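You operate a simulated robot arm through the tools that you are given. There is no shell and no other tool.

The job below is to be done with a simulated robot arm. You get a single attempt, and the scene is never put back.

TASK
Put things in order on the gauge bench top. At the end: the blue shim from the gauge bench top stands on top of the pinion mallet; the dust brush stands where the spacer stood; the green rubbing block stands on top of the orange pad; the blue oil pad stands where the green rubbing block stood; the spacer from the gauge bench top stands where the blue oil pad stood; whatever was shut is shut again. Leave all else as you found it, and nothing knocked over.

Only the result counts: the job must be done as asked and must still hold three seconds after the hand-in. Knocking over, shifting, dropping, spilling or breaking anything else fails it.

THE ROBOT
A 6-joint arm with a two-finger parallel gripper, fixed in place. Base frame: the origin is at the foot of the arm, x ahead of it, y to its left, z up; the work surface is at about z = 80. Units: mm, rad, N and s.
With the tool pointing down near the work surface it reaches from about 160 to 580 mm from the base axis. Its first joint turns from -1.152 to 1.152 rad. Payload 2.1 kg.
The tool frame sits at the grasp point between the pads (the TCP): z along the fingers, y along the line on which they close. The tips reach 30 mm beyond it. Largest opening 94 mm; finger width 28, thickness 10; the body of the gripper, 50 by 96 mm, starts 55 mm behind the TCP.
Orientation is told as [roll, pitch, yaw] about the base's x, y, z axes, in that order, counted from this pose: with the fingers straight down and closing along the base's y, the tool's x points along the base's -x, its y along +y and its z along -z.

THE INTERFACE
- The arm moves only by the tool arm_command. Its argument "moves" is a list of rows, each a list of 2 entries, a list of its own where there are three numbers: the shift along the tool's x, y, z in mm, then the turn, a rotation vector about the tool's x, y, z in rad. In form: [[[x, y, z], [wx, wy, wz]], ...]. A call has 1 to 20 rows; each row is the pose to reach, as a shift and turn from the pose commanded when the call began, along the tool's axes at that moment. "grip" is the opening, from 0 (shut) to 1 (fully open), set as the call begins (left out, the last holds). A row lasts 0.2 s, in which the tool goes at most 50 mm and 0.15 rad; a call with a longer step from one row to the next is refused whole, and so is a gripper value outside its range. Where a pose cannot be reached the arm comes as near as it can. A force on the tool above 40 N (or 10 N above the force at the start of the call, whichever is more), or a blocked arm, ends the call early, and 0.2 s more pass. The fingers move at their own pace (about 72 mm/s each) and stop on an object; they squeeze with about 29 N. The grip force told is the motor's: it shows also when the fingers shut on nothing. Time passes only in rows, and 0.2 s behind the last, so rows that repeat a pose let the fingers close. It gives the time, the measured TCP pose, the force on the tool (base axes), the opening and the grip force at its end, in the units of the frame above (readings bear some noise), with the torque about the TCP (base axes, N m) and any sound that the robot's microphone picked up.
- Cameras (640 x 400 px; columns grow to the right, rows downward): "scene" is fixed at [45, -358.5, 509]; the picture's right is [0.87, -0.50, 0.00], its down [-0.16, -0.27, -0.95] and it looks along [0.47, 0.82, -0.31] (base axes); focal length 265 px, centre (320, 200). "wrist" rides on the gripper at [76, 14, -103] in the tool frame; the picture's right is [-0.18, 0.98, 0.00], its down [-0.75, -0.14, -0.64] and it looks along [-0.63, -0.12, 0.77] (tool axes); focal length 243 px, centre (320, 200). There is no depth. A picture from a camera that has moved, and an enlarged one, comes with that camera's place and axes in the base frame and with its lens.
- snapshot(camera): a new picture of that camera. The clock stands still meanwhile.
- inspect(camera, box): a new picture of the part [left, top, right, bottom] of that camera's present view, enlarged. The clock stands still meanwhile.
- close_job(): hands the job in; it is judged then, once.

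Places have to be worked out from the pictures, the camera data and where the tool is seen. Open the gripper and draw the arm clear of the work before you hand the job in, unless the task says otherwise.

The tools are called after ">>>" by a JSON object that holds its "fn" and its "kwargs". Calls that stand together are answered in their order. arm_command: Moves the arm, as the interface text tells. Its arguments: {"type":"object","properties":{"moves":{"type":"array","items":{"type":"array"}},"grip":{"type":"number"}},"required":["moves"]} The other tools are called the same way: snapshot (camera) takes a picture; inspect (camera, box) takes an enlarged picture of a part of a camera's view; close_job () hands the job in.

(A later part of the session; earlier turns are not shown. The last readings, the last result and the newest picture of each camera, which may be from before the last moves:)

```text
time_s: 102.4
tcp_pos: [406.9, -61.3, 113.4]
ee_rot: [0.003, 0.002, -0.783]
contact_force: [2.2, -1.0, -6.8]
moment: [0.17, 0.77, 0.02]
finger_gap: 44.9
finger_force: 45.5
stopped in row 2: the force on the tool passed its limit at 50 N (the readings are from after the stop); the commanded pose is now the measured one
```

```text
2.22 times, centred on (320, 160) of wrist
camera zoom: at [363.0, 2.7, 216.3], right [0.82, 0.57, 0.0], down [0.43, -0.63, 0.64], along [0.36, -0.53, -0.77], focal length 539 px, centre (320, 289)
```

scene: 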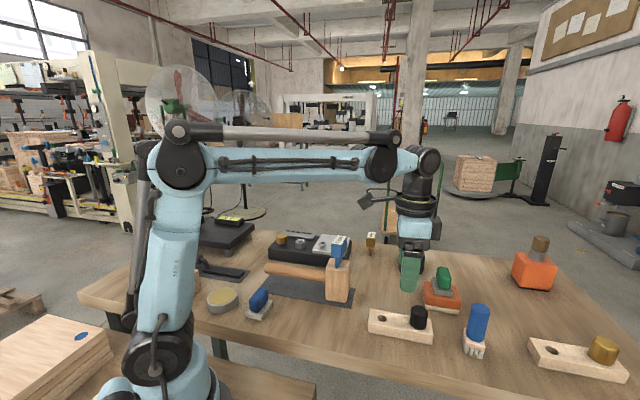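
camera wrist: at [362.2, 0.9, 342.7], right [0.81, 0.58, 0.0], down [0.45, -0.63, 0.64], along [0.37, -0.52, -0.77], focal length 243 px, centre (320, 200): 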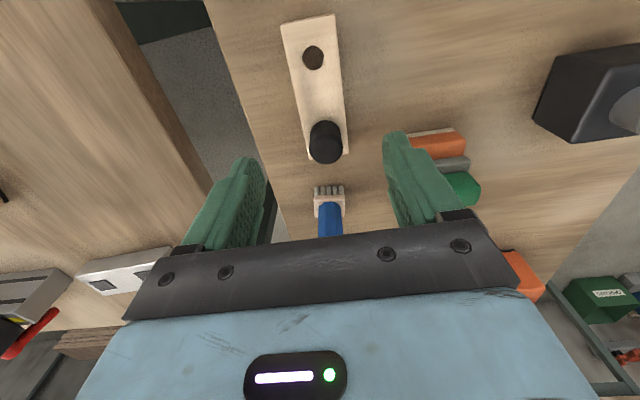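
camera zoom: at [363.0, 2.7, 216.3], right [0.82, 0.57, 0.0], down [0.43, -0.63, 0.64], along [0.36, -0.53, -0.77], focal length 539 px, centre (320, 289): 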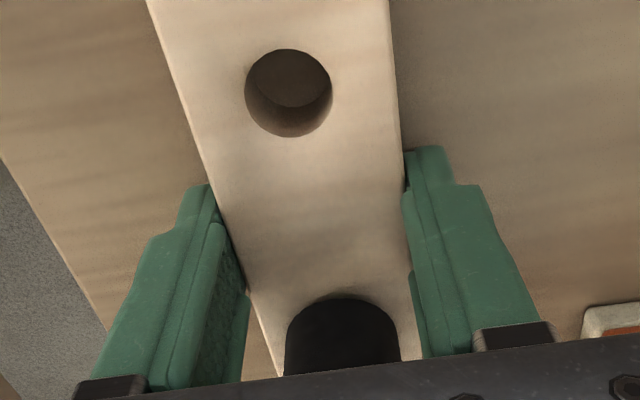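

The bar did not budge: the lift stopped at 50 N and the grip read 45 N, so it is fastened to the bench and cannot be the spacer. I'll release at once and rise clear.

>>> {"fn": "arm_command", "kwargs": {"moves": [[[0, 0, 0], [0, 0, 0]], [[0, 0, 0], [0, 0, 0]], [[0, 0, 0], [0, 0, 0]]], "grip": 0.8}}

>>> {"fn": "arm_command", "kwargs": {"moves": [[[0, 0, -8], [0, 0, 0]], [[0, 0, -30], [0, 0, 0]], [[0, 0, -60], [0, 0, 0]], [[0, 0, -90], [0, 0, 0]], [[0, 0, -90], [0, 0, 0]]]}}

>>> {"fn": "inspect", "kwargs": {"camera": "wrist", "box": [220, 20, 420, 200]}}

>>> {"fn": "inspect", "kwargs": {"camera": "scene", "box": [360, 285, 440, 350]}}

>>> {"fn": "inspect", "kwargs": {"camera": "scene", "box": [525, 325, 635, 390]}}

```text
time_s: 103.2
tcp_pos: [408.1, -61.1, 113.6]
ee_rot: [0.003, 0.003, -0.784]
contact_force: [-0.2, 0.1, -0.2]
moment: [-0.04, 0.02, 0.0]
finger_gap: 75.3
finger_force: 0.0
```

```text
time_s: 104.4
tcp_pos: [406.8, -61.5, 203.5]
ee_rot: [0.004, 0.003, -0.784]
contact_force: [0.2, 0.6, -0.3]
moment: [0.0, -0.02, 0.01]
finger_gap: 75.5
finger_force: 0.0
```

```text
2.22 times, centred on (320, 110) of wrist
camera zoom: at [362.4, 2.1, 307.1], right [0.82, 0.57, 0.0], down [0.43, -0.63, 0.64], along [0.36, -0.53, -0.77], focal length 539 px, centre (320, 400)
```

zoom: 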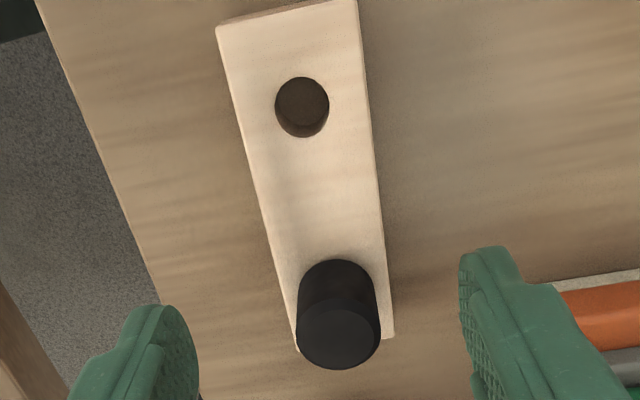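

```text
6.15 times, centred on (400, 318) of scene
camera zoom: at [45.0, -358.5, 509.0], right [0.87, -0.5, 0.0], down [-0.16, -0.27, -0.95], along [0.47, 0.82, -0.31], focal length 1631 px, centre (-172, -523)
```

zoom: 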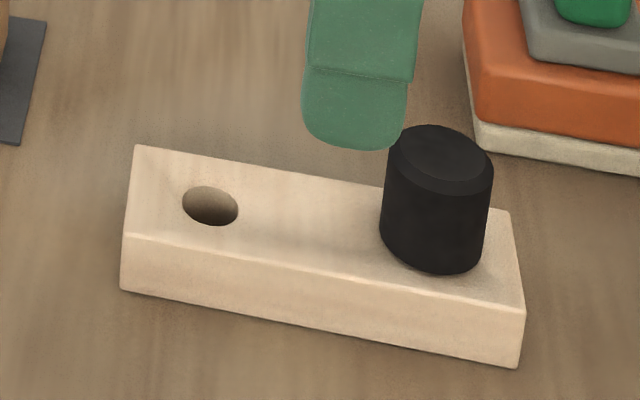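

```text
5.82 times, centred on (580, 358) of scene
camera zoom: at [45.0, -358.5, 509.0], right [0.87, -0.5, 0.0], down [-0.16, -0.27, -0.95], along [0.47, 0.82, -0.31], focal length 1542 px, centre (-1193, -716)
```

zoom: 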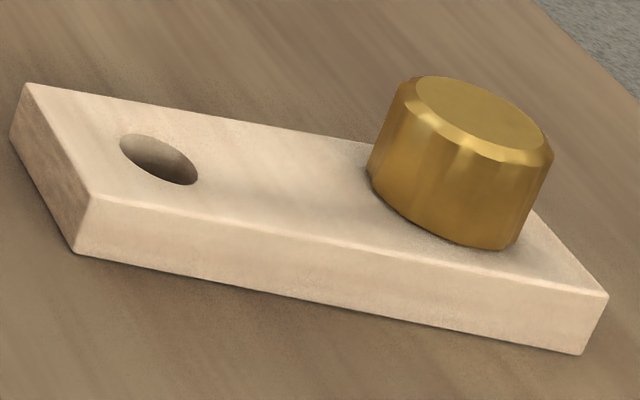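

The bar is unmarked. The black cylinder on it may be the loose piece, so I'll hover astride it and test very gently whether it lifts.

>>> {"fn": "arm_command", "kwargs": {"moves": [[[-18, 0, 0], [0, 0, 0]], [[-36.4, 0.3, 0], [0, 0, 0]], [[-36.4, 0.3, 30], [0, 0, 0]], [[-36.4, 0.3, 55], [0, 0, 0]], [[-36.4, 0.3, 68], [0, 0, 0]], [[-36.4, 0.3, 70], [0, 0, 0]], [[-36.4, 0.3, 70], [0, 0, 0]]], "grip": 0.7}}

>>> {"fn": "inspect", "kwargs": {"camera": "wrist", "box": [220, 70, 420, 250]}}

>>> {"fn": "inspect", "kwargs": {"camera": "scene", "box": [360, 275, 450, 350]}}

```text
time_s: 106.0
tcp_pos: [433.9, -86.5, 133.8]
ee_rot: [0.003, 0.0, -0.783]
contact_force: [-0.6, -0.2, -1.2]
moment: [-0.01, 0.01, -0.01]
finger_gap: 65.5
finger_force: 0.0
```

```text
2.22 times, centred on (320, 160) of wrist
camera zoom: at [389.1, -22.9, 236.4], right [0.82, 0.57, 0.0], down [0.43, -0.63, 0.64], along [0.36, -0.53, -0.77], focal length 539 px, centre (320, 289)
```

zoom: 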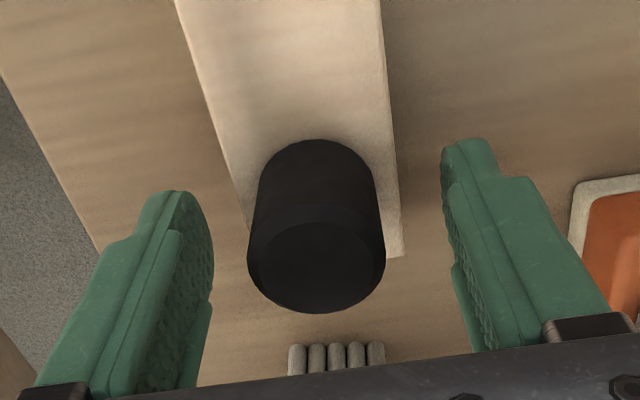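

```text
5.33 times, centred on (405, 312) of scene
camera zoom: at [45.0, -358.5, 509.0], right [0.87, -0.5, 0.0], down [-0.16, -0.27, -0.95], along [0.47, 0.82, -0.31], focal length 1414 px, centre (-133, -400)
```

zoom: 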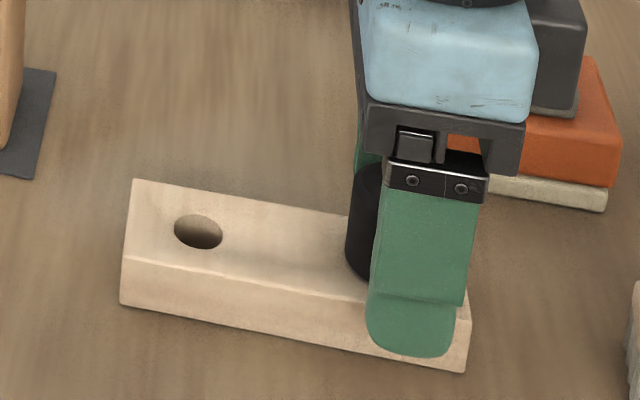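

The cylinder is centred between the pads. I'll close and read the grip force before attempting any lift.

>>> {"fn": "arm_command", "kwargs": {"moves": [[[0, 0, 0], [0, 0, 0]], [[0, 0, 0], [0, 0, 0]], [[0, 0, 0], [0, 0, 0]], [[0, 0, 0], [0, 0, 0]]], "grip": 0.0}}

```text
time_s: 107.0
tcp_pos: [433.8, -87.9, 133.5]
ee_rot: [0.002, 0.003, -0.783]
contact_force: [-3.1, -2.9, -6.1]
moment: [-0.24, 0.16, -0.2]
finger_gap: 44.6
finger_force: 45.5
```

The grip reads 45 N at a 45 mm gap, just like the bar: the cylinder and bar are one fixed fitting. I'll release it and rise; the spacer must be something else — I'll study the tin and the gold "4 mm" piece closely.

>>> {"fn": "arm_command", "kwargs": {"moves": [[[0, 0, 0], [0, 0, 0]], [[0, 0, 0], [0, 0, 0]], [[0, 0, 0], [0, 0, 0]]], "grip": 0.7}}

>>> {"fn": "arm_command", "kwargs": {"moves": [[[0, 0, -10], [0, 0, 0]], [[0, 0, -40], [0, 0, 0]], [[0, 0, -75], [0, 0, 0]], [[0, 0, -110], [0, 0, 0]], [[0, 0, -110], [0, 0, 0]]]}}

>>> {"fn": "inspect", "kwargs": {"camera": "scene", "box": [195, 275, 255, 320]}}

>>> {"fn": "inspect", "kwargs": {"camera": "scene", "box": [355, 220, 395, 265]}}

```text
time_s: 107.8
tcp_pos: [433.3, -87.0, 134.4]
ee_rot: [0.004, 0.003, -0.785]
contact_force: [0.5, -0.4, 0.0]
moment: [0.03, 0.0, 0.0]
finger_gap: 65.7
finger_force: 0.1
```

```text
time_s: 109.0
tcp_pos: [433.3, -86.1, 244.3]
ee_rot: [0.004, 0.002, -0.783]
contact_force: [-1.2, -0.8, -0.3]
moment: [0.05, -0.01, 0.02]
finger_gap: 65.8
finger_force: 0.1
```

```text
8.89 times, centred on (225, 298) of scene
camera zoom: at [45.0, -358.5, 509.0], right [0.87, -0.5, 0.0], down [-0.16, -0.27, -0.95], along [0.47, 0.82, -0.31], focal length 2356 px, centre (1164, -667)
```

zoom: 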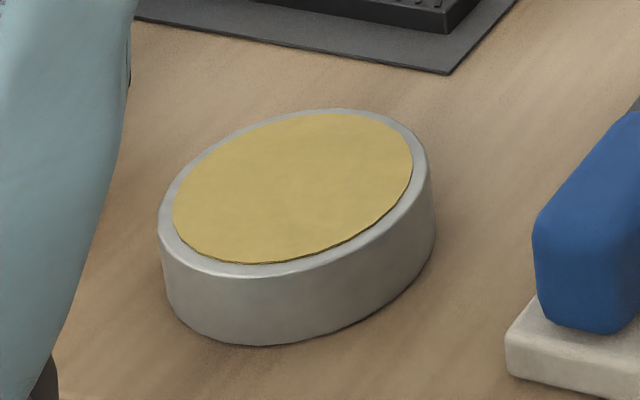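

```text
8.89 times, centred on (375, 242) of scene
camera zoom: at [45.0, -358.5, 509.0], right [0.87, -0.5, 0.0], down [-0.16, -0.27, -0.95], along [0.47, 0.82, -0.31], focal length 2356 px, centre (-169, -178)
```

zoom: 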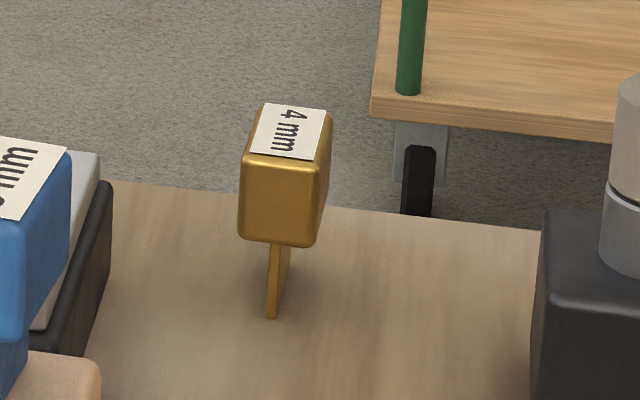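

The tin is a wax tin and the gold piece a 4 mm thickness piece. Since the task stresses "from the gauge bench top" for shim and spacer, lookalikes probably lie on another surface; finding them would tell what a spacer is. I'll look behind the robot with the wrist camera.

>>> {"fn": "arm_command", "kwargs": {"moves": [[[9, -17, -10], [0, 0, 0.136]], [[18, -34, -21], [0, 0, 0.273]], [[27, -51, -32], [0, 0, 0.409]], [[36, -69, -42], [0, 0, 0.545]], [[45, -86, -53], [0, 0, 0.682]], [[54, -103, -63], [0, 0, 0.818]], [[63, -120, -74], [0, 0, 0.955]], [[72, -137, -84], [0, 0, 1.09]], [[81, -154, -95], [0, 0, 1.227]], [[90, -171, -105], [0, 0, 1.364]], [[98.7, -188.6, -116], [0, 0, 1.5]], [[98.7, -188.6, -116], [0, 0, 1.5]]]}}

>>> {"fn": "snapshot", "kwargs": {"camera": "wrist"}}

```text
time_s: 111.6
tcp_pos: [229.8, -150.1, 358.1]
ee_rot: [-0.001, 0.004, -2.283]
contact_force: [0.3, -0.6, 0.9]
moment: [0.03, 0.0, 0.04]
finger_gap: 66.0
finger_force: 0.1
```

```text
taken
camera wrist: at [290.0, -103.4, 462.1], right [0.62, -0.78, 0.0], down [-0.6, -0.48, 0.64], along [-0.5, -0.4, -0.77], focal length 243 px, centre (320, 200)
```

wrist: 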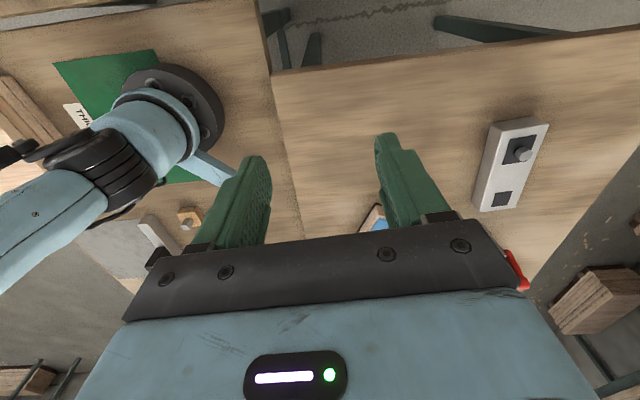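

The robot's own table carries a green board with lettering and some pieces. I'll enlarge those.

>>> {"fn": "inspect", "kwargs": {"camera": "wrist", "box": [0, 40, 240, 240]}}

>>> {"fn": "inspect", "kwargs": {"camera": "wrist", "box": [90, 190, 230, 290]}}

>>> {"fn": "inspect", "kwargs": {"camera": "wrist", "box": [0, 60, 130, 150]}}

```text
2.00 times, centred on (120, 140) of wrist
camera zoom: at [290.0, -103.4, 462.1], right [0.62, -0.78, 0.0], down [-0.6, -0.48, 0.64], along [-0.5, -0.4, -0.77], focal length 485 px, centre (720, 320)
```

zoom: 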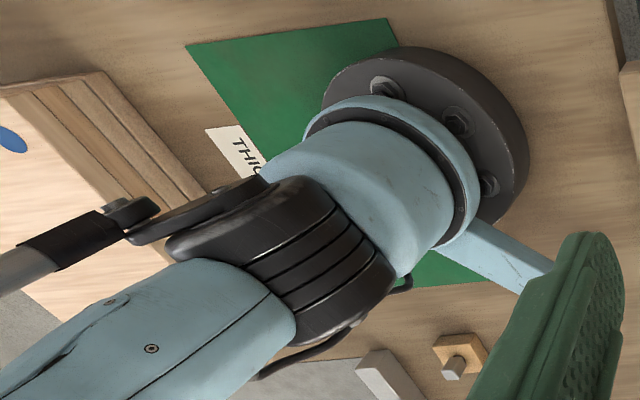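

```text
4.00 times, centred on (160, 240) of wrist
camera zoom: at [290.0, -103.4, 462.1], right [0.62, -0.78, 0.0], down [-0.6, -0.48, 0.64], along [-0.5, -0.4, -0.77], focal length 970 px, centre (960, 40)
```

zoom: 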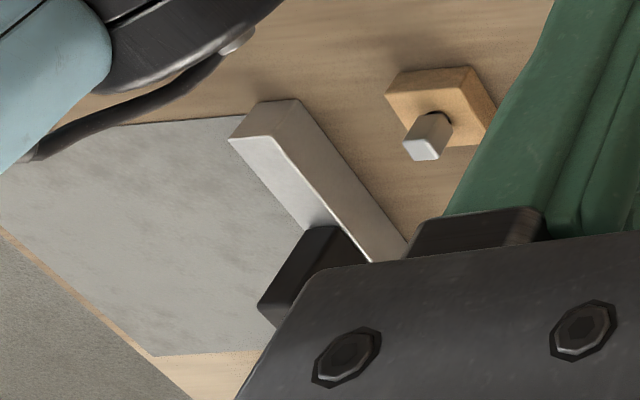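

```text
4.44 times, centred on (65, 105) of wrist
camera zoom: at [290.0, -103.4, 462.1], right [0.62, -0.78, 0.0], down [-0.6, -0.48, 0.64], along [-0.5, -0.4, -0.77], focal length 1078 px, centre (1453, 622)
```

zoom: 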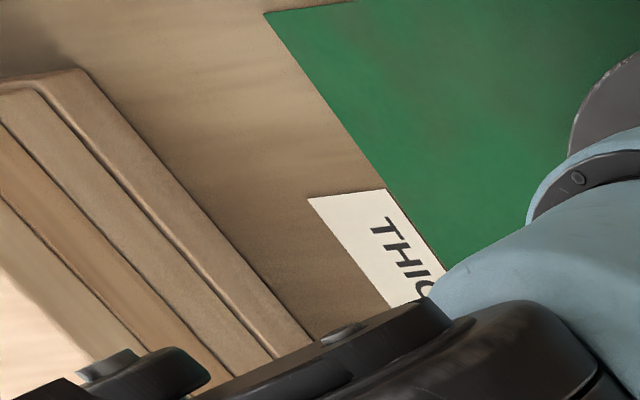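

Nothing there resembles a spacer; that table just holds a thickness stand. Everything else in reach is fastened down, so the loose "4 mm" thickness piece, twin of the 6 mm shim, must be the spacer. It sits at about (562, 219), 603 mm out, so I'll need a slight outward tilt. First I turn back in place at this safe height.

>>> {"fn": "arm_command", "kwargs": {"moves": [[[0, 0, 0], [0, 0, -0.148]], [[0, 0, 0], [0, 0, -0.296]], [[0, 0, 0], [0, 0, -0.444]], [[0, 0, 0], [0, 0, -0.592]], [[0, 0, 0], [0, 0, -0.74]], [[0, 0, 0], [0, 0, -0.888]], [[0, 0, 0], [0, 0, -1.036]], [[0, 0, 0], [0, 0, -1.184]], [[0, 0, 0], [0, 0, -1.332]], [[0, 0, 0], [0, 0, -1.48]], [[0, 0, 0], [0, 0, -1.628]], [[0, 0, 0], [0, 0, -1.776]], [[0, 0, 0], [0, 0, -1.924]], [[0, 0, 0], [0, 0, -2.072]], [[0, 0, 0], [0, 0, -2.22]], [[0, 0, 0], [0, 0, -2.368]], [[0, 0, 0], [0, 0, -2.516]], [[0, 0, 0], [0, 0, -2.664]], [[0, 0, 0], [0, 0, -2.812]], [[0, 0, 0], [0, 0, -2.96]]]}}

```text
time_s: 115.8
tcp_pos: [230.9, -151.4, 359.6]
ee_rot: [0.001, -0.002, 0.682]
contact_force: [0.0, 0.1, -0.2]
moment: [0.0, -0.02, -0.04]
finger_gap: 65.9
finger_force: 0.0
```

Now facing the right way. I'll travel at height over the bench, then come down at about (475, 165, 245) for a close view of the 4 mm piece.

>>> {"fn": "arm_command", "kwargs": {"moves": [[[-37.5, 11.1, 3], [0, 0, 0]], [[-75, 22.2, 6], [0, 0, 0]], [[-112.5, 33.4, 9], [0, 0, 0]], [[-150, 44.5, 13], [0, 0, 0]], [[-187.5, 55.6, 16], [0, 0, 0]], [[-225, 66.8, 19], [0, 0, 0]], [[-262.5, 78, 22], [0, 0, 0]], [[-300, 89, 26], [0, 0, 0]], [[-337.7, 100.2, 29], [0, 0, 0]], [[-354, 97, 57], [0, 0, 0]], [[-371, 94, 86], [0, 0, 0]], [[-388.4, 91.3, 114], [0, 0, 0]], [[-388.4, 91.3, 114], [0, 0, 0]]]}}

>>> {"fn": "snapshot", "kwargs": {"camera": "wrist"}}

>>> {"fn": "inspect", "kwargs": {"camera": "wrist", "box": [230, 100, 410, 240]}}

>>> {"fn": "snapshot", "kwargs": {"camera": "scene"}}

```text
time_s: 118.6
tcp_pos: [475.5, 163.8, 245.5]
ee_rot: [0.001, -0.002, 0.678]
contact_force: [-0.3, 1.1, -0.7]
moment: [-0.02, 0.01, 0.02]
finger_gap: 65.8
finger_force: 0.1
```

```text
taken
camera wrist: at [407.2, 127.3, 349.2], right [-0.47, 0.88, 0.0], down [0.68, 0.36, 0.64], along [0.57, 0.31, -0.77], focal length 243 px, centre (320, 200)
```

wrist: 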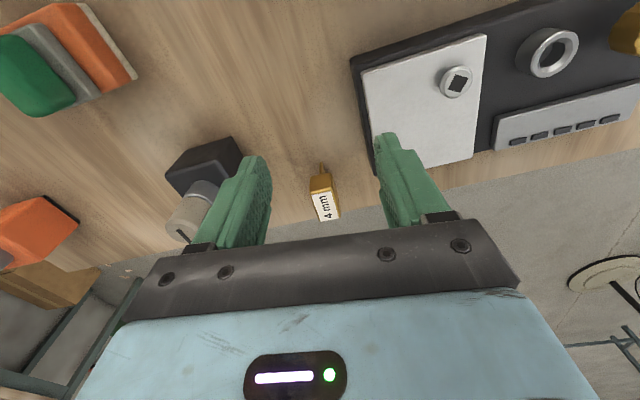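

```text
2.86 times, centred on (320, 170) of wrist
camera zoom: at [407.2, 127.3, 349.2], right [-0.47, 0.88, 0.0], down [0.68, 0.36, 0.64], along [0.57, 0.31, -0.77], focal length 693 px, centre (320, 286)
```

zoom: 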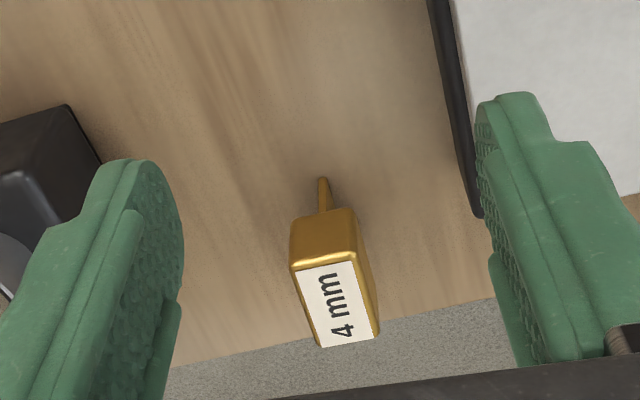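

```text
taken
```

scene: 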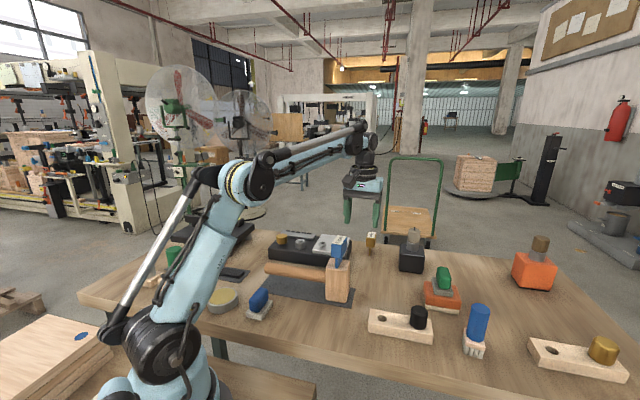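

The 4 mm piece stands near the bench's far edge at about (560, 218), long side at 43°. I'll bring the gripper to its line, 70 mm short of it, then tilt 15° outward and lower so the fingers can slide in from the near end.

>>> {"fn": "arm_command", "kwargs": {"moves": [[[-10, -5.5, 18], [0, 0, -0.03]], [[-20, -11, 36], [0, 0, -0.06]], [[-30.1, -16.5, 55], [0, 0, -0.069]], [[-30.1, -16.5, 55], [0, 0, -0.069]]]}}

>>> {"fn": "arm_command", "kwargs": {"moves": [[[0, 0, 15], [0, -0.131, 0]], [[0, 0, 30], [0, -0.2618, 0]], [[0, 0, 45], [0, -0.2618, 0]], [[0, 0, 56], [0, -0.2618, 0]], [[0, 0, 56], [0, -0.2618, 0]]]}}

>>> {"fn": "snapshot", "kwargs": {"camera": "wrist"}}

>>> {"fn": "inspect", "kwargs": {"camera": "wrist", "box": [230, 80, 410, 220]}}

```text
time_s: 119.6
tcp_pos: [510.7, 169.3, 191.0]
ee_rot: [0.003, -0.004, 0.744]
contact_force: [-0.4, -0.7, -0.4]
moment: [-0.02, 0.01, 0.0]
finger_gap: 65.9
finger_force: 0.1
```

```text
time_s: 120.8
tcp_pos: [511.0, 169.7, 136.3]
ee_rot: [0.002, -0.266, 0.747]
contact_force: [-0.7, 0.1, -0.7]
moment: [-0.02, 0.02, 0.0]
finger_gap: 65.6
finger_force: 0.1
```

```text
taken
camera wrist: at [426.3, 112.2, 215.1], right [-0.54, 0.84, 0.05], down [0.51, 0.28, 0.82], along [0.67, 0.46, -0.58], focal length 243 px, centre (320, 200)
```

wrist: 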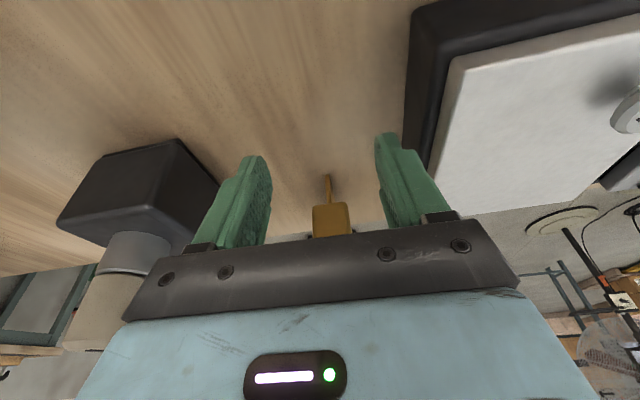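

```text
2.86 times, centred on (320, 150) of wrist
camera zoom: at [426.3, 112.2, 215.1], right [-0.54, 0.84, 0.05], down [0.51, 0.28, 0.82], along [0.67, 0.46, -0.58], focal length 693 px, centre (320, 343)
```

zoom: 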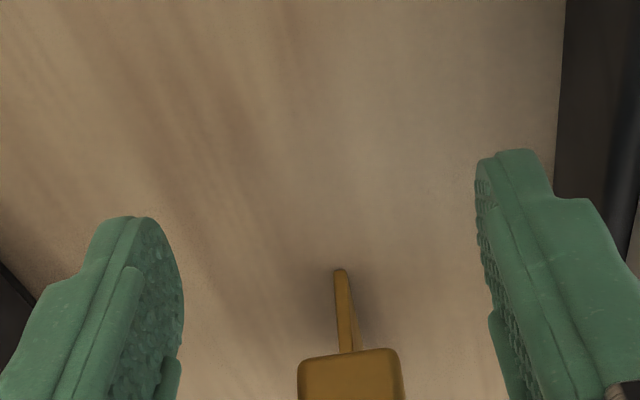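

The piece is centred between the fingers. I'll slide forward about 70 mm along its long side, keeping the tilt, so the head comes between the pads.

>>> {"fn": "arm_command", "kwargs": {"moves": [[[-19, -0.2, 6.1], [0, 0, 0]], [[-38, -0.4, 12.2], [0, 0, 0]], [[-54, -0.6, 17.2], [0, 0, 0]], [[-66.7, -0.6, 21.3], [0, 0, 0]], [[-66.7, -0.6, 21.3], [0, 0, 0]]]}}

>>> {"fn": "inspect", "kwargs": {"camera": "wrist", "box": [220, 90, 420, 250]}}

>>> {"fn": "inspect", "kwargs": {"camera": "scene", "box": [330, 190, 430, 280]}}

```text
time_s: 122.0
tcp_pos: [561.8, 217.4, 133.7]
ee_rot: [0.002, -0.265, 0.745]
contact_force: [-0.2, 0.4, 0.1]
moment: [-0.01, 0.02, -0.01]
finger_gap: 66.2
finger_force: 0.1
```

```text
2.50 times, centred on (320, 170) of wrist
camera zoom: at [477.9, 159.3, 211.9], right [-0.54, 0.84, 0.05], down [0.51, 0.28, 0.82], along [0.67, 0.46, -0.58], focal length 606 px, centre (320, 275)
```

zoom: 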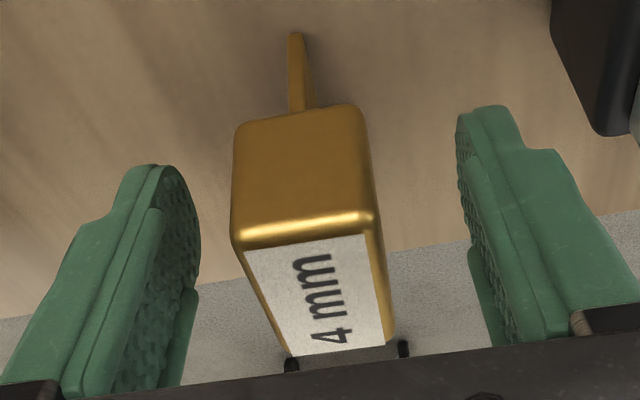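

```text
4.44 times, centred on (380, 235) of scene
camera zoom: at [45.0, -358.5, 509.0], right [0.87, -0.5, 0.0], down [-0.16, -0.27, -0.95], along [0.47, 0.82, -0.31], focal length 1178 px, centre (53, 44)
```

zoom: 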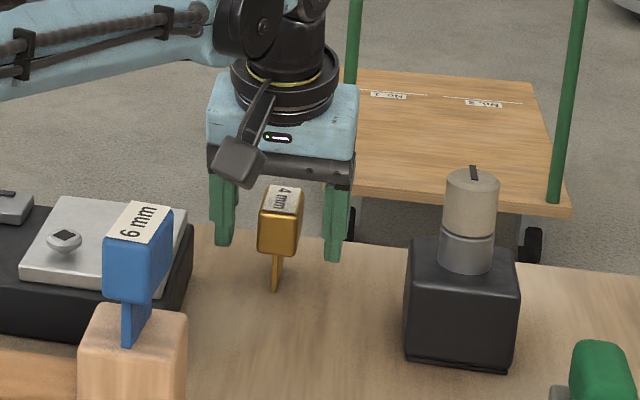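

The head is centred between the pads within a millimetre. I'll close on it.

>>> {"fn": "arm_command", "kwargs": {"moves": [[[0, 0, 0], [0, 0, 0]], [[0, 0, 0], [0, 0, 0]], [[0, 0, 0], [0, 0, 0]], [[0, 0, 0], [0, 0, 0]]], "grip": 0.0}}

>>> {"fn": "inspect", "kwargs": {"camera": "scene", "box": [330, 190, 430, 280]}}

```text
time_s: 123.0
tcp_pos: [561.7, 216.9, 132.9]
ee_rot: [0.002, -0.266, 0.746]
contact_force: [0.1, -0.4, 0.4]
moment: [0.0, 0.0, -0.03]
finger_gap: 31.6
finger_force: 29.3
```

```text
4.44 times, centred on (380, 235) of scene
camera zoom: at [45.0, -358.5, 509.0], right [0.87, -0.5, 0.0], down [-0.16, -0.27, -0.95], along [0.47, 0.82, -0.31], focal length 1178 px, centre (53, 44)
```

zoom: 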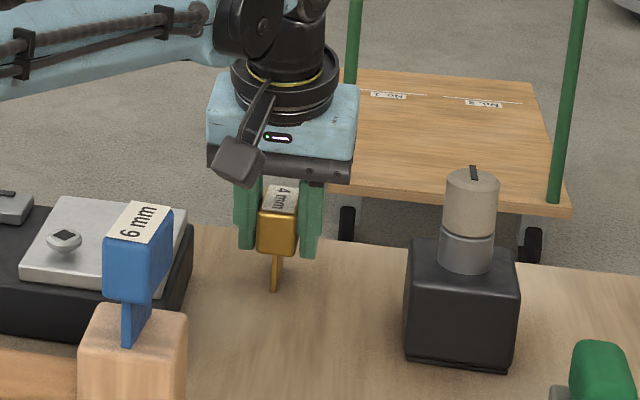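

The grip reads 29 N with no side force, so this piece is loose — a movable thickness piece, as expected of the spacer. I'll lift it straight up in small steps.

>>> {"fn": "arm_command", "kwargs": {"moves": [[[-0.5, 0, -1.9], [0, 0, 0]], [[-2.6, 0, -9.6], [0, 0, 0]], [[-6, 0, -22], [0, 0, 0]], [[-10.5, 0, -38.6], [0, 0, 0]], [[-10.5, 0, -38.6], [0, 0, 0]]]}}

>>> {"fn": "inspect", "kwargs": {"camera": "scene", "box": [330, 170, 450, 280]}}

```text
time_s: 124.2
tcp_pos: [561.1, 216.5, 171.9]
ee_rot: [0.002, -0.265, 0.745]
contact_force: [-0.1, 0.1, -1.2]
moment: [0.03, 0.01, 0.02]
finger_gap: 31.8
finger_force: 28.8
```

```text
3.64 times, centred on (390, 225) of scene
camera zoom: at [45.0, -358.5, 509.0], right [0.87, -0.5, 0.0], down [-0.16, -0.27, -0.95], along [0.47, 0.82, -0.31], focal length 964 px, centre (66, 109)
```

zoom: 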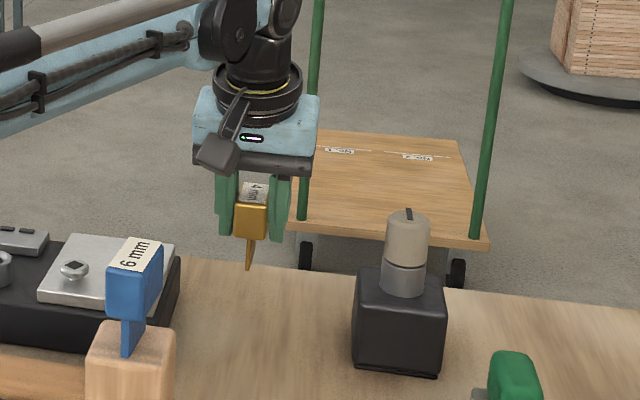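

The 4 mm piece is held upright. I'll carry it on a wide detour away from the shim to above the blue pad's old spot, (237, 74).

>>> {"fn": "arm_command", "kwargs": {"moves": [[[38.2, 0, -18.7], [0, 0, 0]], [[76.4, 0, -37.4], [0, 0, 0]], [[101.2, -20.6, -57.6], [0, 0, 0]], [[126, -41.2, -77.8], [0, 0, 0]], [[150.9, -61.8, -98], [0, 0, 0]], [[175.7, -82.4, -118.3], [0, 0, 0]], [[208.9, -69.7, -133], [0, 0, 0]], [[242, -56.9, -147.8], [0, 0, 0]], [[275.2, -44.1, -162.6], [0, 0, 0]], [[308.3, -31.4, -177.3], [0, 0, 0]], [[307.5, 5.3, -171.4], [0, 0, 0]], [[306.6, 42, -165.5], [0, 0, 0]], [[305.8, 78.8, -159.5], [0, 0, 0]], [[304.9, 115.5, -153.6], [0, 0, 0]], [[304.9, 115.5, -153.6], [0, 0, 0]]]}}

>>> {"fn": "snapshot", "kwargs": {"camera": "scene"}}

>>> {"fn": "snapshot", "kwargs": {"camera": "wrist"}}

```text
time_s: 127.4
tcp_pos: [237.8, 74.5, 241.3]
ee_rot: [0.001, -0.264, 0.746]
contact_force: [-0.1, -1.2, -0.8]
moment: [0.03, 0.03, 0.02]
finger_gap: 31.9
finger_force: 28.5
```

```text
taken
```

scene: 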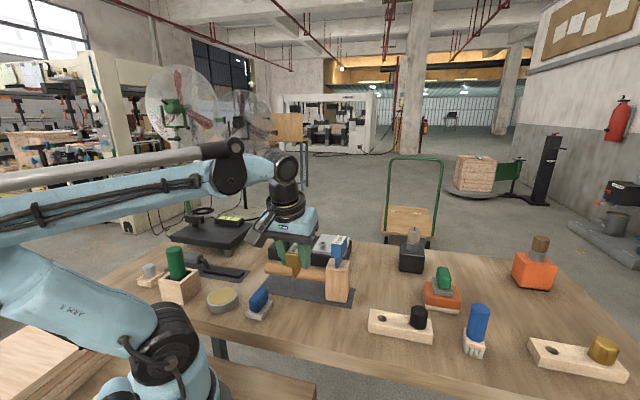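

```text
taken
camera wrist: at [153.8, 17.0, 319.6], right [-0.54, 0.84, 0.05], down [0.51, 0.27, 0.82], along [0.67, 0.46, -0.57], focal length 243 px, centre (320, 200)
```

wrist: 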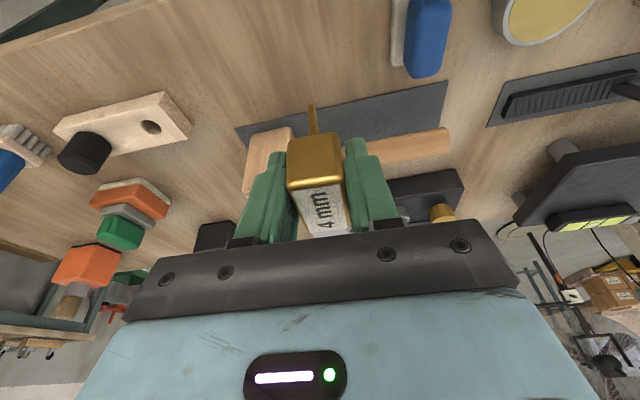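

Upright above the old blue-pad spot. I'll lower to about 3 mm above the bench, keeping the same tilt.

>>> {"fn": "arm_command", "kwargs": {"moves": [[[7.9, 0, 28.9], [0, 0, 0]], [[15.8, 0, 57.9], [0, 0, 0]], [[22.3, 0, 82], [0, 0, 0]], [[26.3, 0, 96.5], [0, 0, 0]], [[27.3, 0, 100.3], [0, 0, 0]], [[27.3, 0, 100.3], [0, 0, 0]]]}}

>>> {"fn": "inspect", "kwargs": {"camera": "scene", "box": [230, 260, 350, 345]}}

>>> {"fn": "inspect", "kwargs": {"camera": "wrist", "box": [220, 70, 420, 250]}}

```text
time_s: 128.8
tcp_pos: [237.1, 74.2, 137.1]
ee_rot: [0.002, -0.265, 0.745]
contact_force: [0.4, 0.5, -0.6]
moment: [0.01, -0.01, -0.01]
finger_gap: 31.9
finger_force: 28.4
```

```text
4.71 times, centred on (290, 302) of scene
camera zoom: at [45.0, -358.5, 509.0], right [0.87, -0.5, 0.0], down [-0.16, -0.27, -0.95], along [0.47, 0.82, -0.31], focal length 1248 px, centre (461, -282)
```

zoom: 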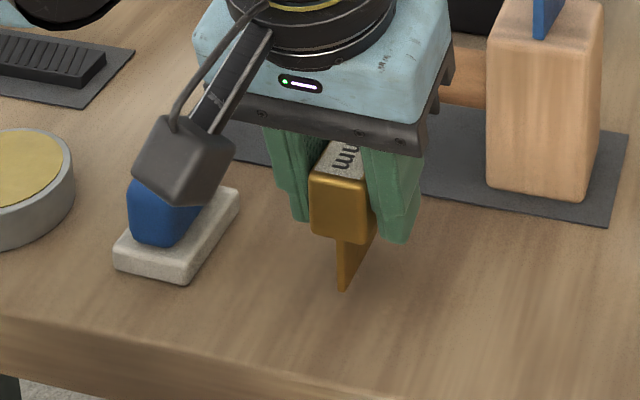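

```text
2.22 times, centred on (320, 160) of wrist
camera zoom: at [153.8, 16.8, 216.5], right [-0.54, 0.84, 0.05], down [0.51, 0.28, 0.82], along [0.67, 0.46, -0.58], focal length 539 px, centre (320, 289)
```

zoom: 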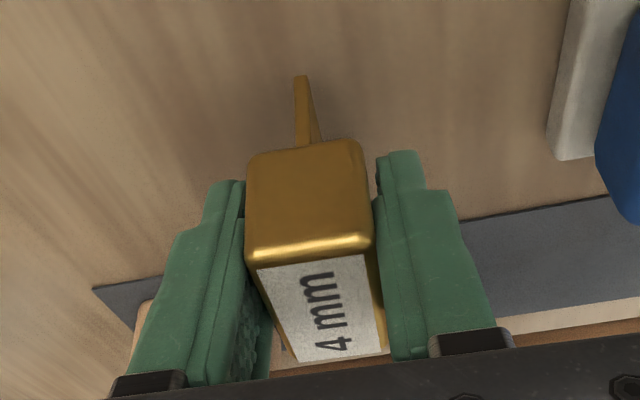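

About 4 mm of gap left. I'll lower in small steps watching the force.

>>> {"fn": "arm_command", "kwargs": {"moves": [[[0.26, 0, 0.96], [0, 0, 0]], [[0.53, 0, 1.93], [0, 0, 0]], [[0.66, 0, 2.4], [0, 0, 0]], [[0.66, 0, 2.4], [0, 0, 0]]]}}

```text
time_s: 129.8
tcp_pos: [238.6, 73.7, 134.7]
ee_rot: [0.004, -0.265, 0.744]
contact_force: [0.1, -0.5, -0.3]
moment: [-0.01, 0.03, 0.04]
finger_gap: 31.9
finger_force: 29.0
```

No contact yet; continuing by half-millimetres.

>>> {"fn": "arm_command", "kwargs": {"moves": [[[0.13, 0, 0.48], [0, 0, 0]], [[0.24, 0, 0.87], [0, 0, 0]], [[0.24, 0, 0.87], [0, 0, 0]]]}}

```text
time_s: 130.6
tcp_pos: [236.4, 74.5, 133.6]
ee_rot: [0.001, -0.265, 0.745]
contact_force: [0.5, -0.9, -0.4]
moment: [0.0, -0.01, 0.02]
finger_gap: 31.9
finger_force: 29.5
```

>>> {"fn": "arm_command", "kwargs": {"moves": [[[0.13, 0, 0.48], [0, 0, 0]], [[0.13, 0, 0.48], [0, 0, 0]]]}}

>>> {"fn": "inspect", "kwargs": {"camera": "scene", "box": [275, 290, 325, 330]}}

```text
time_s: 131.2
tcp_pos: [237.1, 74.4, 131.8]
ee_rot: [0.003, -0.265, 0.744]
contact_force: [0.1, -0.3, -1.2]
moment: [-0.01, 0.01, -0.02]
finger_gap: 31.6
finger_force: 28.6
```

```text
10.00 times, centred on (300, 310) of scene
camera zoom: at [45.0, -358.5, 509.0], right [0.87, -0.5, 0.0], down [-0.16, -0.27, -0.95], along [0.47, 0.82, -0.31], focal length 2651 px, centre (520, -900)
```

zoom: 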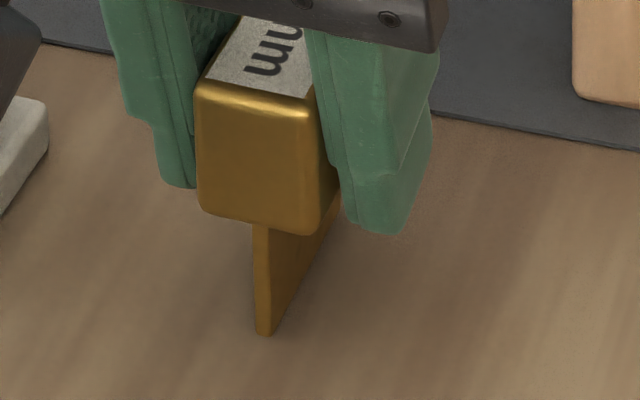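

Still free, with the blade very near the surface. I'll lower another half millimetre and read again.

>>> {"fn": "arm_command", "kwargs": {"moves": [[[0.13, 0, 0.48], [0, 0, 0]], [[0.13, 0, 0.48], [0, 0, 0]]]}}

```text
time_s: 131.8
tcp_pos: [237.6, 75.6, 132.2]
ee_rot: [0.001, -0.265, 0.744]
contact_force: [0.5, 0.5, -1.6]
moment: [0.02, -0.01, -0.02]
finger_gap: 31.5
finger_force: 28.8
```

No contact force yet; one more half millimetre.

>>> {"fn": "arm_command", "kwargs": {"moves": [[[0.13, 0, 0.48], [0, 0, 0]], [[0.13, 0, 0.48], [0, 0, 0]]]}}

```text
time_s: 132.4
tcp_pos: [237.5, 74.7, 132.6]
ee_rot: [0.001, -0.265, 0.745]
contact_force: [-3.2, -2.7, 10.8]
moment: [-0.06, 0.05, 0.04]
finger_gap: 31.6
finger_force: 29.0
```

Contact at about 11 N. I'll ease up a quarter millimetre to relax the sideways part, then read.

>>> {"fn": "arm_command", "kwargs": {"moves": [[[-0.06, 0, -0.24], [0, 0, 0]], [[-0.06, 0, -0.24], [0, 0, 0]]]}}

```text
time_s: 133.0
tcp_pos: [237.9, 75.0, 133.2]
ee_rot: [0.002, -0.265, 0.745]
contact_force: [-1.2, -2.3, 8.0]
moment: [-0.05, -0.02, 0.02]
finger_gap: 31.9
finger_force: 28.9
```

Lightly seated at 8 N. I'll open the fingers now without moving.

>>> {"fn": "arm_command", "kwargs": {"moves": [[[0, 0, 0], [0, 0, 0]], [[0, 0, 0], [0, 0, 0]], [[0, 0, 0], [0, 0, 0]]], "grip": 0.65}}

>>> {"fn": "inspect", "kwargs": {"camera": "scene", "box": [265, 280, 335, 335]}}

>>> {"fn": "inspect", "kwargs": {"camera": "wrist", "box": [220, 70, 420, 250]}}

```text
time_s: 133.8
tcp_pos: [237.4, 75.0, 132.8]
ee_rot: [0.003, -0.263, 0.746]
contact_force: [0.9, -0.2, 0.1]
moment: [0.01, -0.01, 0.03]
finger_gap: 61.2
finger_force: 0.1
```

```text
7.27 times, centred on (300, 308) of scene
camera zoom: at [45.0, -358.5, 509.0], right [0.87, -0.5, 0.0], down [-0.16, -0.27, -0.95], along [0.47, 0.82, -0.31], focal length 1928 px, centre (466, -582)
```

zoom: 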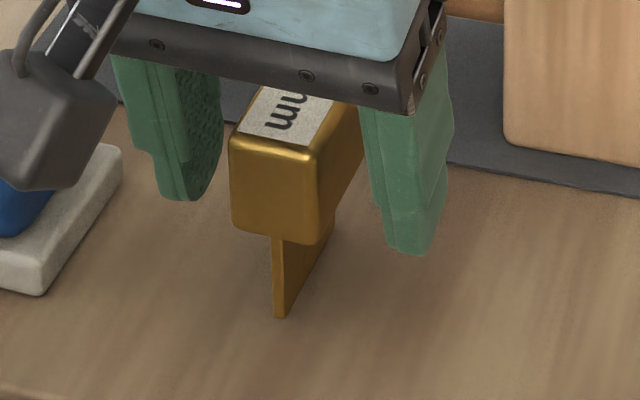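

```text
2.22 times, centred on (320, 160) of wrist
camera zoom: at [153.6, 17.3, 211.6], right [-0.54, 0.84, 0.05], down [0.51, 0.28, 0.82], along [0.67, 0.46, -0.58], focal length 539 px, centre (320, 289)
```

zoom: 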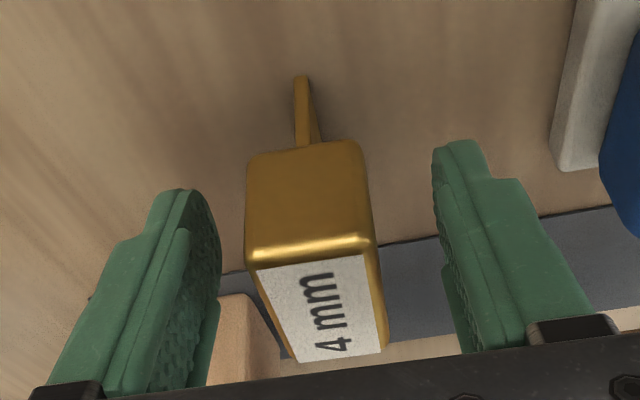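

The spacer stands free at the blue pad's old place. I'll withdraw along the fingers' own axis, away from it.

>>> {"fn": "arm_command", "kwargs": {"moves": [[[0, 0, -8], [0, 0, 0]], [[0, 0, -28], [0, 0, 0]], [[0, 0, -55], [0, 0, 0]], [[0, 0, -85], [0, 0, 0]], [[0, 0, -120], [0, 0, 0]], [[0, 0, -120], [0, 0, 0]]]}}

>>> {"fn": "inspect", "kwargs": {"camera": "scene", "box": [230, 250, 370, 345]}}

```text
time_s: 135.2
tcp_pos: [214.4, 52.1, 247.9]
ee_rot: [0.001, -0.263, 0.746]
contact_force: [-0.3, 0.7, 0.0]
moment: [0.04, 0.05, -0.01]
finger_gap: 61.4
finger_force: 0.0
```

```text
4.21 times, centred on (300, 298) of scene
camera zoom: at [45.0, -358.5, 509.0], right [0.87, -0.5, 0.0], down [-0.16, -0.27, -0.95], along [0.47, 0.82, -0.31], focal length 1116 px, centre (404, -210)
```

zoom: 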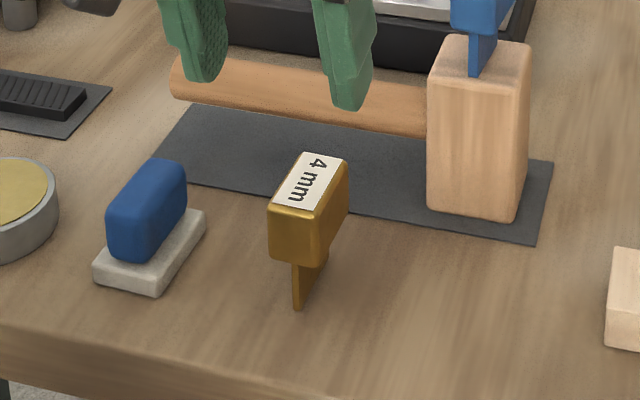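

The spacer stands upright on its blade. Now the dust brush: its handle stands near (495, -163). I'll move there keeping the 15° tilt, turning it toward the direction needed at the far spot, and look.

>>> {"fn": "arm_command", "kwargs": {"moves": [[[-4.7, -38.2, 1.6], [0.011, 0, 0.0403]], [[-9.4, -76.4, 3.2], [0.022, 0, 0.0806]], [[-14.1, -114.5, 4.8], [0.033, 0, 0.121]], [[-18.8, -152.7, 6.4], [0.044, 0, 0.1612]], [[-23.6, -190.9, 8.1], [0.055, 0, 0.2016]], [[-28.3, -229.1, 9.7], [0.066, 0, 0.2419]], [[-33, -267.2, 11.3], [0.077, 0, 0.2822]], [[-37.7, -305.4, 12.9], [0.088, 0, 0.3225]], [[-42.4, -343.6, 14.5], [0.0989, 0, 0.3628]], [[-42.4, -343.6, 14.5], [0.0989, 0, 0.3628]]], "grip": 0.75}}

>>> {"fn": "snapshot", "kwargs": {"camera": "wrist"}}

>>> {"fn": "inspect", "kwargs": {"camera": "wrist", "box": [230, 70, 410, 220]}}

```text
time_s: 137.4
tcp_pos: [480.6, -167.4, 244.1]
ee_rot: [0.001, -0.264, 0.368]
contact_force: [0.0, -0.2, 0.0]
moment: [0.01, -0.03, 0.0]
finger_gap: 70.6
finger_force: 0.1
```

```text
taken
camera wrist: at [381.3, -191.7, 323.7], right [-0.19, 0.98, 0.05], down [0.57, 0.07, 0.82], along [0.8, 0.18, -0.58], focal length 243 px, centre (320, 200)
```

wrist: 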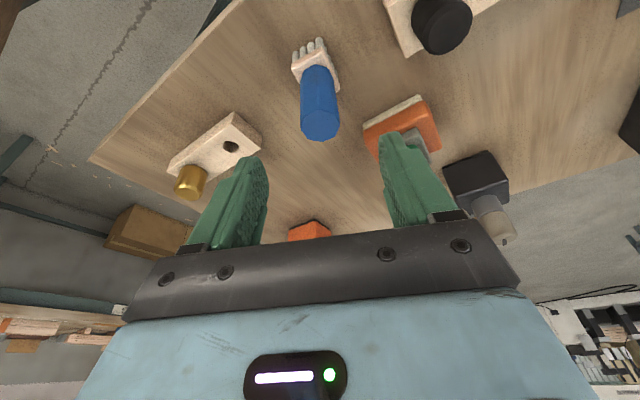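

```text
2.67 times, centred on (320, 145) of wrist
camera zoom: at [381.3, -191.7, 323.7], right [-0.19, 0.98, 0.05], down [0.57, 0.07, 0.82], along [0.8, 0.18, -0.58], focal length 647 px, centre (320, 347)
```

zoom: 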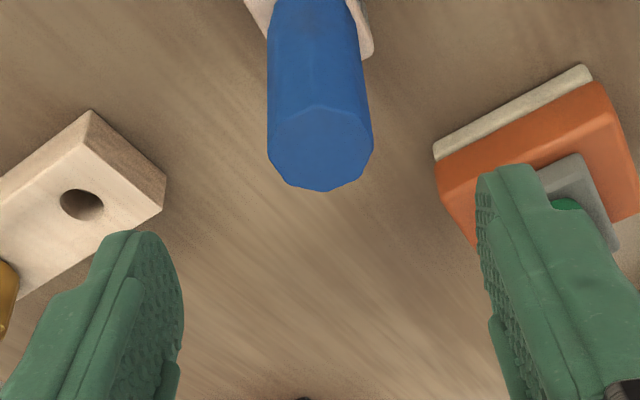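

The handle's top is a roughly 30 mm polygon centred near (496, -161) at z 172. I'll centre over it and come down to z ≈ 210 for a check.

>>> {"fn": "arm_command", "kwargs": {"moves": [[[-3.5, 0.1, 19], [0, 0, 0]], [[-7.1, 0.2, 37.7], [0, 0, 0]], [[-7.1, 0.2, 37.7], [0, 0, 0]]]}}

>>> {"fn": "inspect", "kwargs": {"camera": "wrist", "box": [230, 70, 410, 220]}}

>>> {"fn": "inspect", "kwargs": {"camera": "scene", "box": [420, 240, 530, 370]}}

```text
time_s: 138.2
tcp_pos: [496.9, -161.2, 210.0]
ee_rot: [0.0, -0.264, 0.37]
contact_force: [0.6, 0.4, 0.4]
moment: [0.0, 0.03, 0.04]
finger_gap: 70.5
finger_force: 0.0
```

```text
2.67 times, centred on (320, 145) of wrist
camera zoom: at [397.1, -185.3, 289.7], right [-0.19, 0.98, 0.05], down [0.57, 0.07, 0.82], along [0.8, 0.18, -0.58], focal length 647 px, centre (320, 347)
```

zoom: 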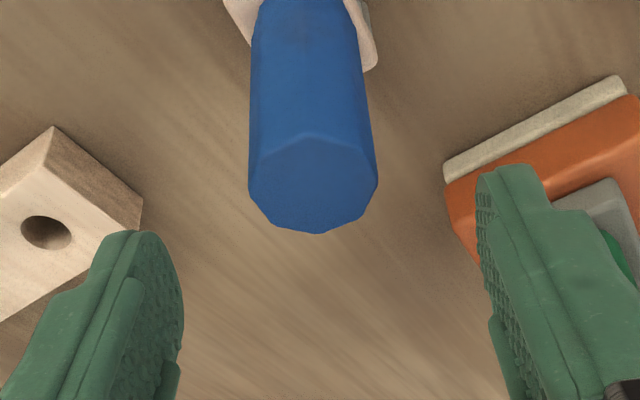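

```text
3.08 times, centred on (475, 305) of scene
camera zoom: at [45.0, -358.5, 509.0], right [0.87, -0.5, 0.0], down [-0.16, -0.27, -0.95], along [0.47, 0.82, -0.31], focal length 816 px, centre (-157, -123)
```

zoom: 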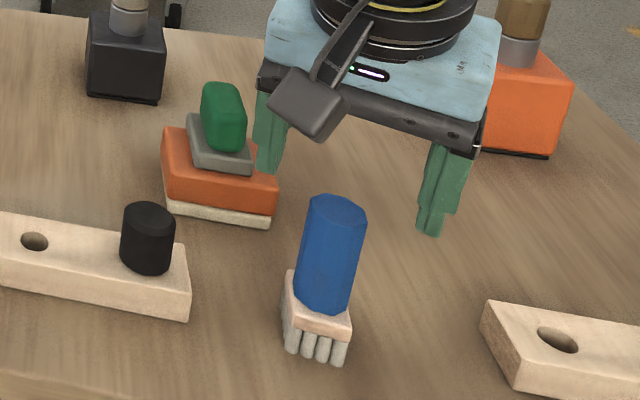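

The handle lies within half a millimetre of the gripper's axis. I'll lower straight down to z ≈ 145 around the handle.

>>> {"fn": "arm_command", "kwargs": {"moves": [[[4.2, 0.2, 15.5], [0, 0, 0]], [[8.4, 0.2, 31], [0, 0, 0]], [[12.7, 0.2, 47], [0, 0, 0]], [[16.9, 0.2, 62.8], [0, 0, 0]], [[16.9, 0.2, 62.8], [0, 0, 0]]]}}

>>> {"fn": "inspect", "kwargs": {"camera": "wrist", "box": [220, 70, 420, 250]}}

>>> {"fn": "inspect", "kwargs": {"camera": "scene", "box": [420, 260, 530, 370]}}

```text
time_s: 139.4
tcp_pos: [494.9, -161.9, 145.6]
ee_rot: [-0.001, -0.263, 0.371]
contact_force: [-0.3, 1.0, 0.4]
moment: [0.02, -0.03, 0.0]
finger_gap: 70.5
finger_force: 0.1
```

```text
2.22 times, centred on (320, 160) of wrist
camera zoom: at [396.6, -185.0, 224.4], right [-0.19, 0.98, 0.05], down [0.57, 0.07, 0.82], along [0.8, 0.18, -0.58], focal length 539 px, centre (320, 289)
```

zoom: 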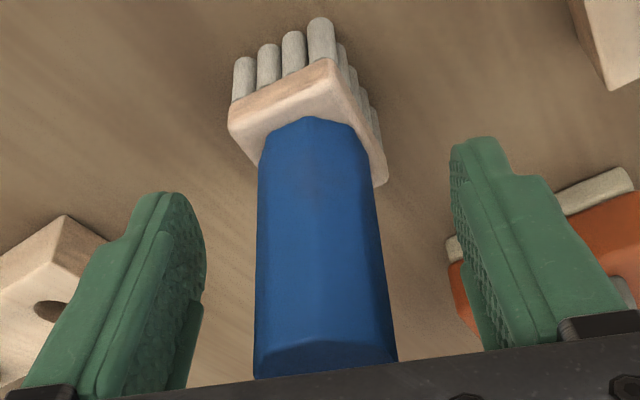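

```text
3.64 times, centred on (475, 315) of scene
camera zoom: at [45.0, -358.5, 509.0], right [0.87, -0.5, 0.0], down [-0.16, -0.27, -0.95], along [0.47, 0.82, -0.31], focal length 964 px, centre (-244, -218)
```

zoom: 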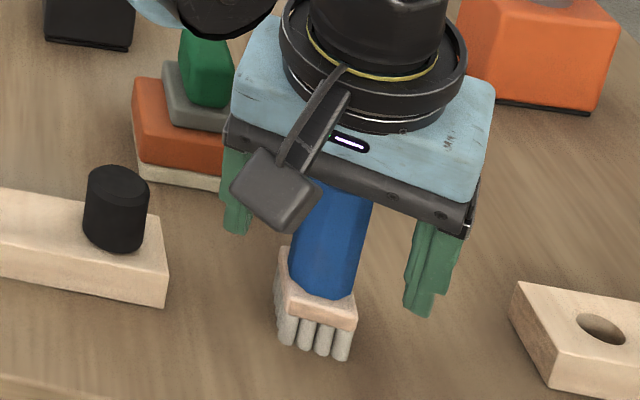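

The handle is between the pads, the palm well above its top. I'll close on it.

>>> {"fn": "arm_command", "kwargs": {"moves": [[[0, 0, 0], [0, 0, 0]], [[0, 0, 0], [0, 0, 0]], [[0, 0, 0], [0, 0, 0]], [[0, 0, 0], [0, 0, 0]]], "grip": 0.0}}

>>> {"fn": "inspect", "kwargs": {"camera": "wrist", "box": [220, 70, 420, 250]}}

```text
time_s: 140.4
tcp_pos: [495.6, -161.2, 145.5]
ee_rot: [-0.001, -0.263, 0.37]
contact_force: [-0.5, 0.5, -0.1]
moment: [-0.01, -0.02, -0.02]
finger_gap: 32.2
finger_force: 28.7
```

```text
2.22 times, centred on (320, 160) of wrist
camera zoom: at [396.5, -185.0, 224.6], right [-0.19, 0.98, 0.05], down [0.57, 0.07, 0.82], along [0.8, 0.18, -0.58], focal length 539 px, centre (320, 289)
```

zoom: 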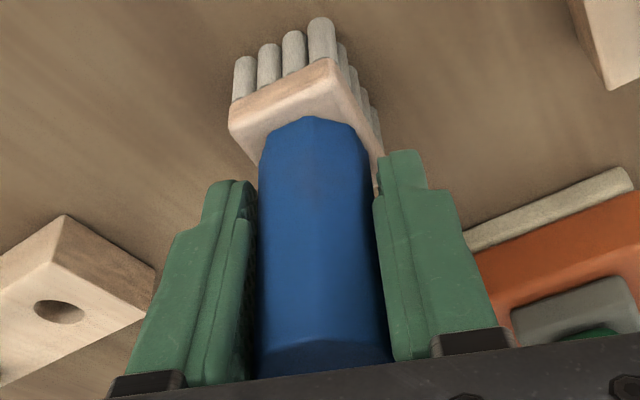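

The brush is gripped (29 N, free). I'll lift it and carry it around, clear of the block, shim and bottle, to a point short of the spacer's old spot.

>>> {"fn": "arm_command", "kwargs": {"moves": [[[-1.3, 0, -4.8], [0, 0, 0]], [[-8.3, 0, -30.9], [0, 0, 0]], [[-18.1, 0, -67.1], [0, 0, 0]], [[-2.3, 40.5, -83.3], [0, 0, 0]], [[13.6, 81, -99.4], [0, 0, 0]], [[-1.5, 121.4, -95.3], [0, 0, 0]], [[-16.7, 161.8, -91.3], [0, 0, 0]], [[-31.8, 202.2, -87.2], [0, 0, 0]], [[-58.6, 226, -68.6], [0, 0, 0]], [[-85.4, 249.9, -50], [0, 0, 0]], [[-112.2, 273.7, -31.4], [0, 0, 0]], [[-112.2, 273.7, -31.4], [0, 0, 0]]]}}

>>> {"fn": "snapshot", "kwargs": {"camera": "scene"}}

>>> {"fn": "snapshot", "kwargs": {"camera": "wrist"}}

```text
time_s: 143.0
tcp_pos: [490.7, 129.2, 204.6]
ee_rot: [-0.001, -0.265, 0.369]
contact_force: [0.4, 0.2, -1.7]
moment: [-0.01, 0.0, 0.02]
finger_gap: 32.6
finger_force: 28.8
```

```text
taken
```

scene: 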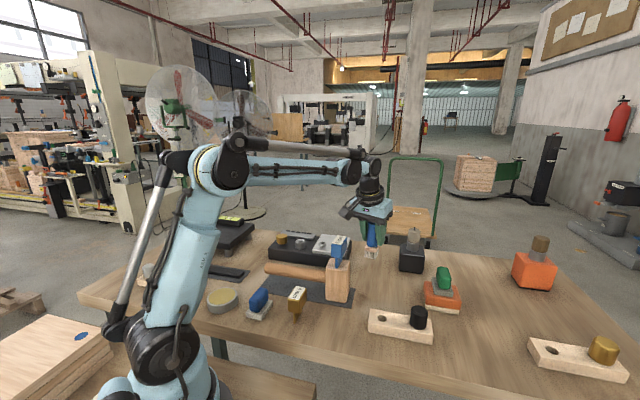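

```text
taken
camera wrist: at [391.0, 106.4, 284.2], right [-0.19, 0.98, 0.05], down [0.57, 0.07, 0.82], along [0.8, 0.18, -0.58], focal length 243 px, centre (320, 200)
```

wrist: 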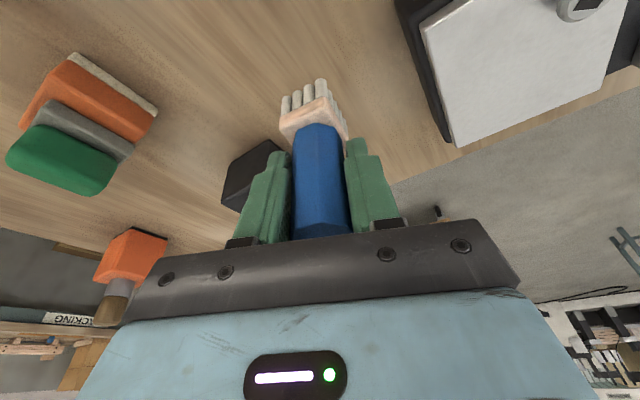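

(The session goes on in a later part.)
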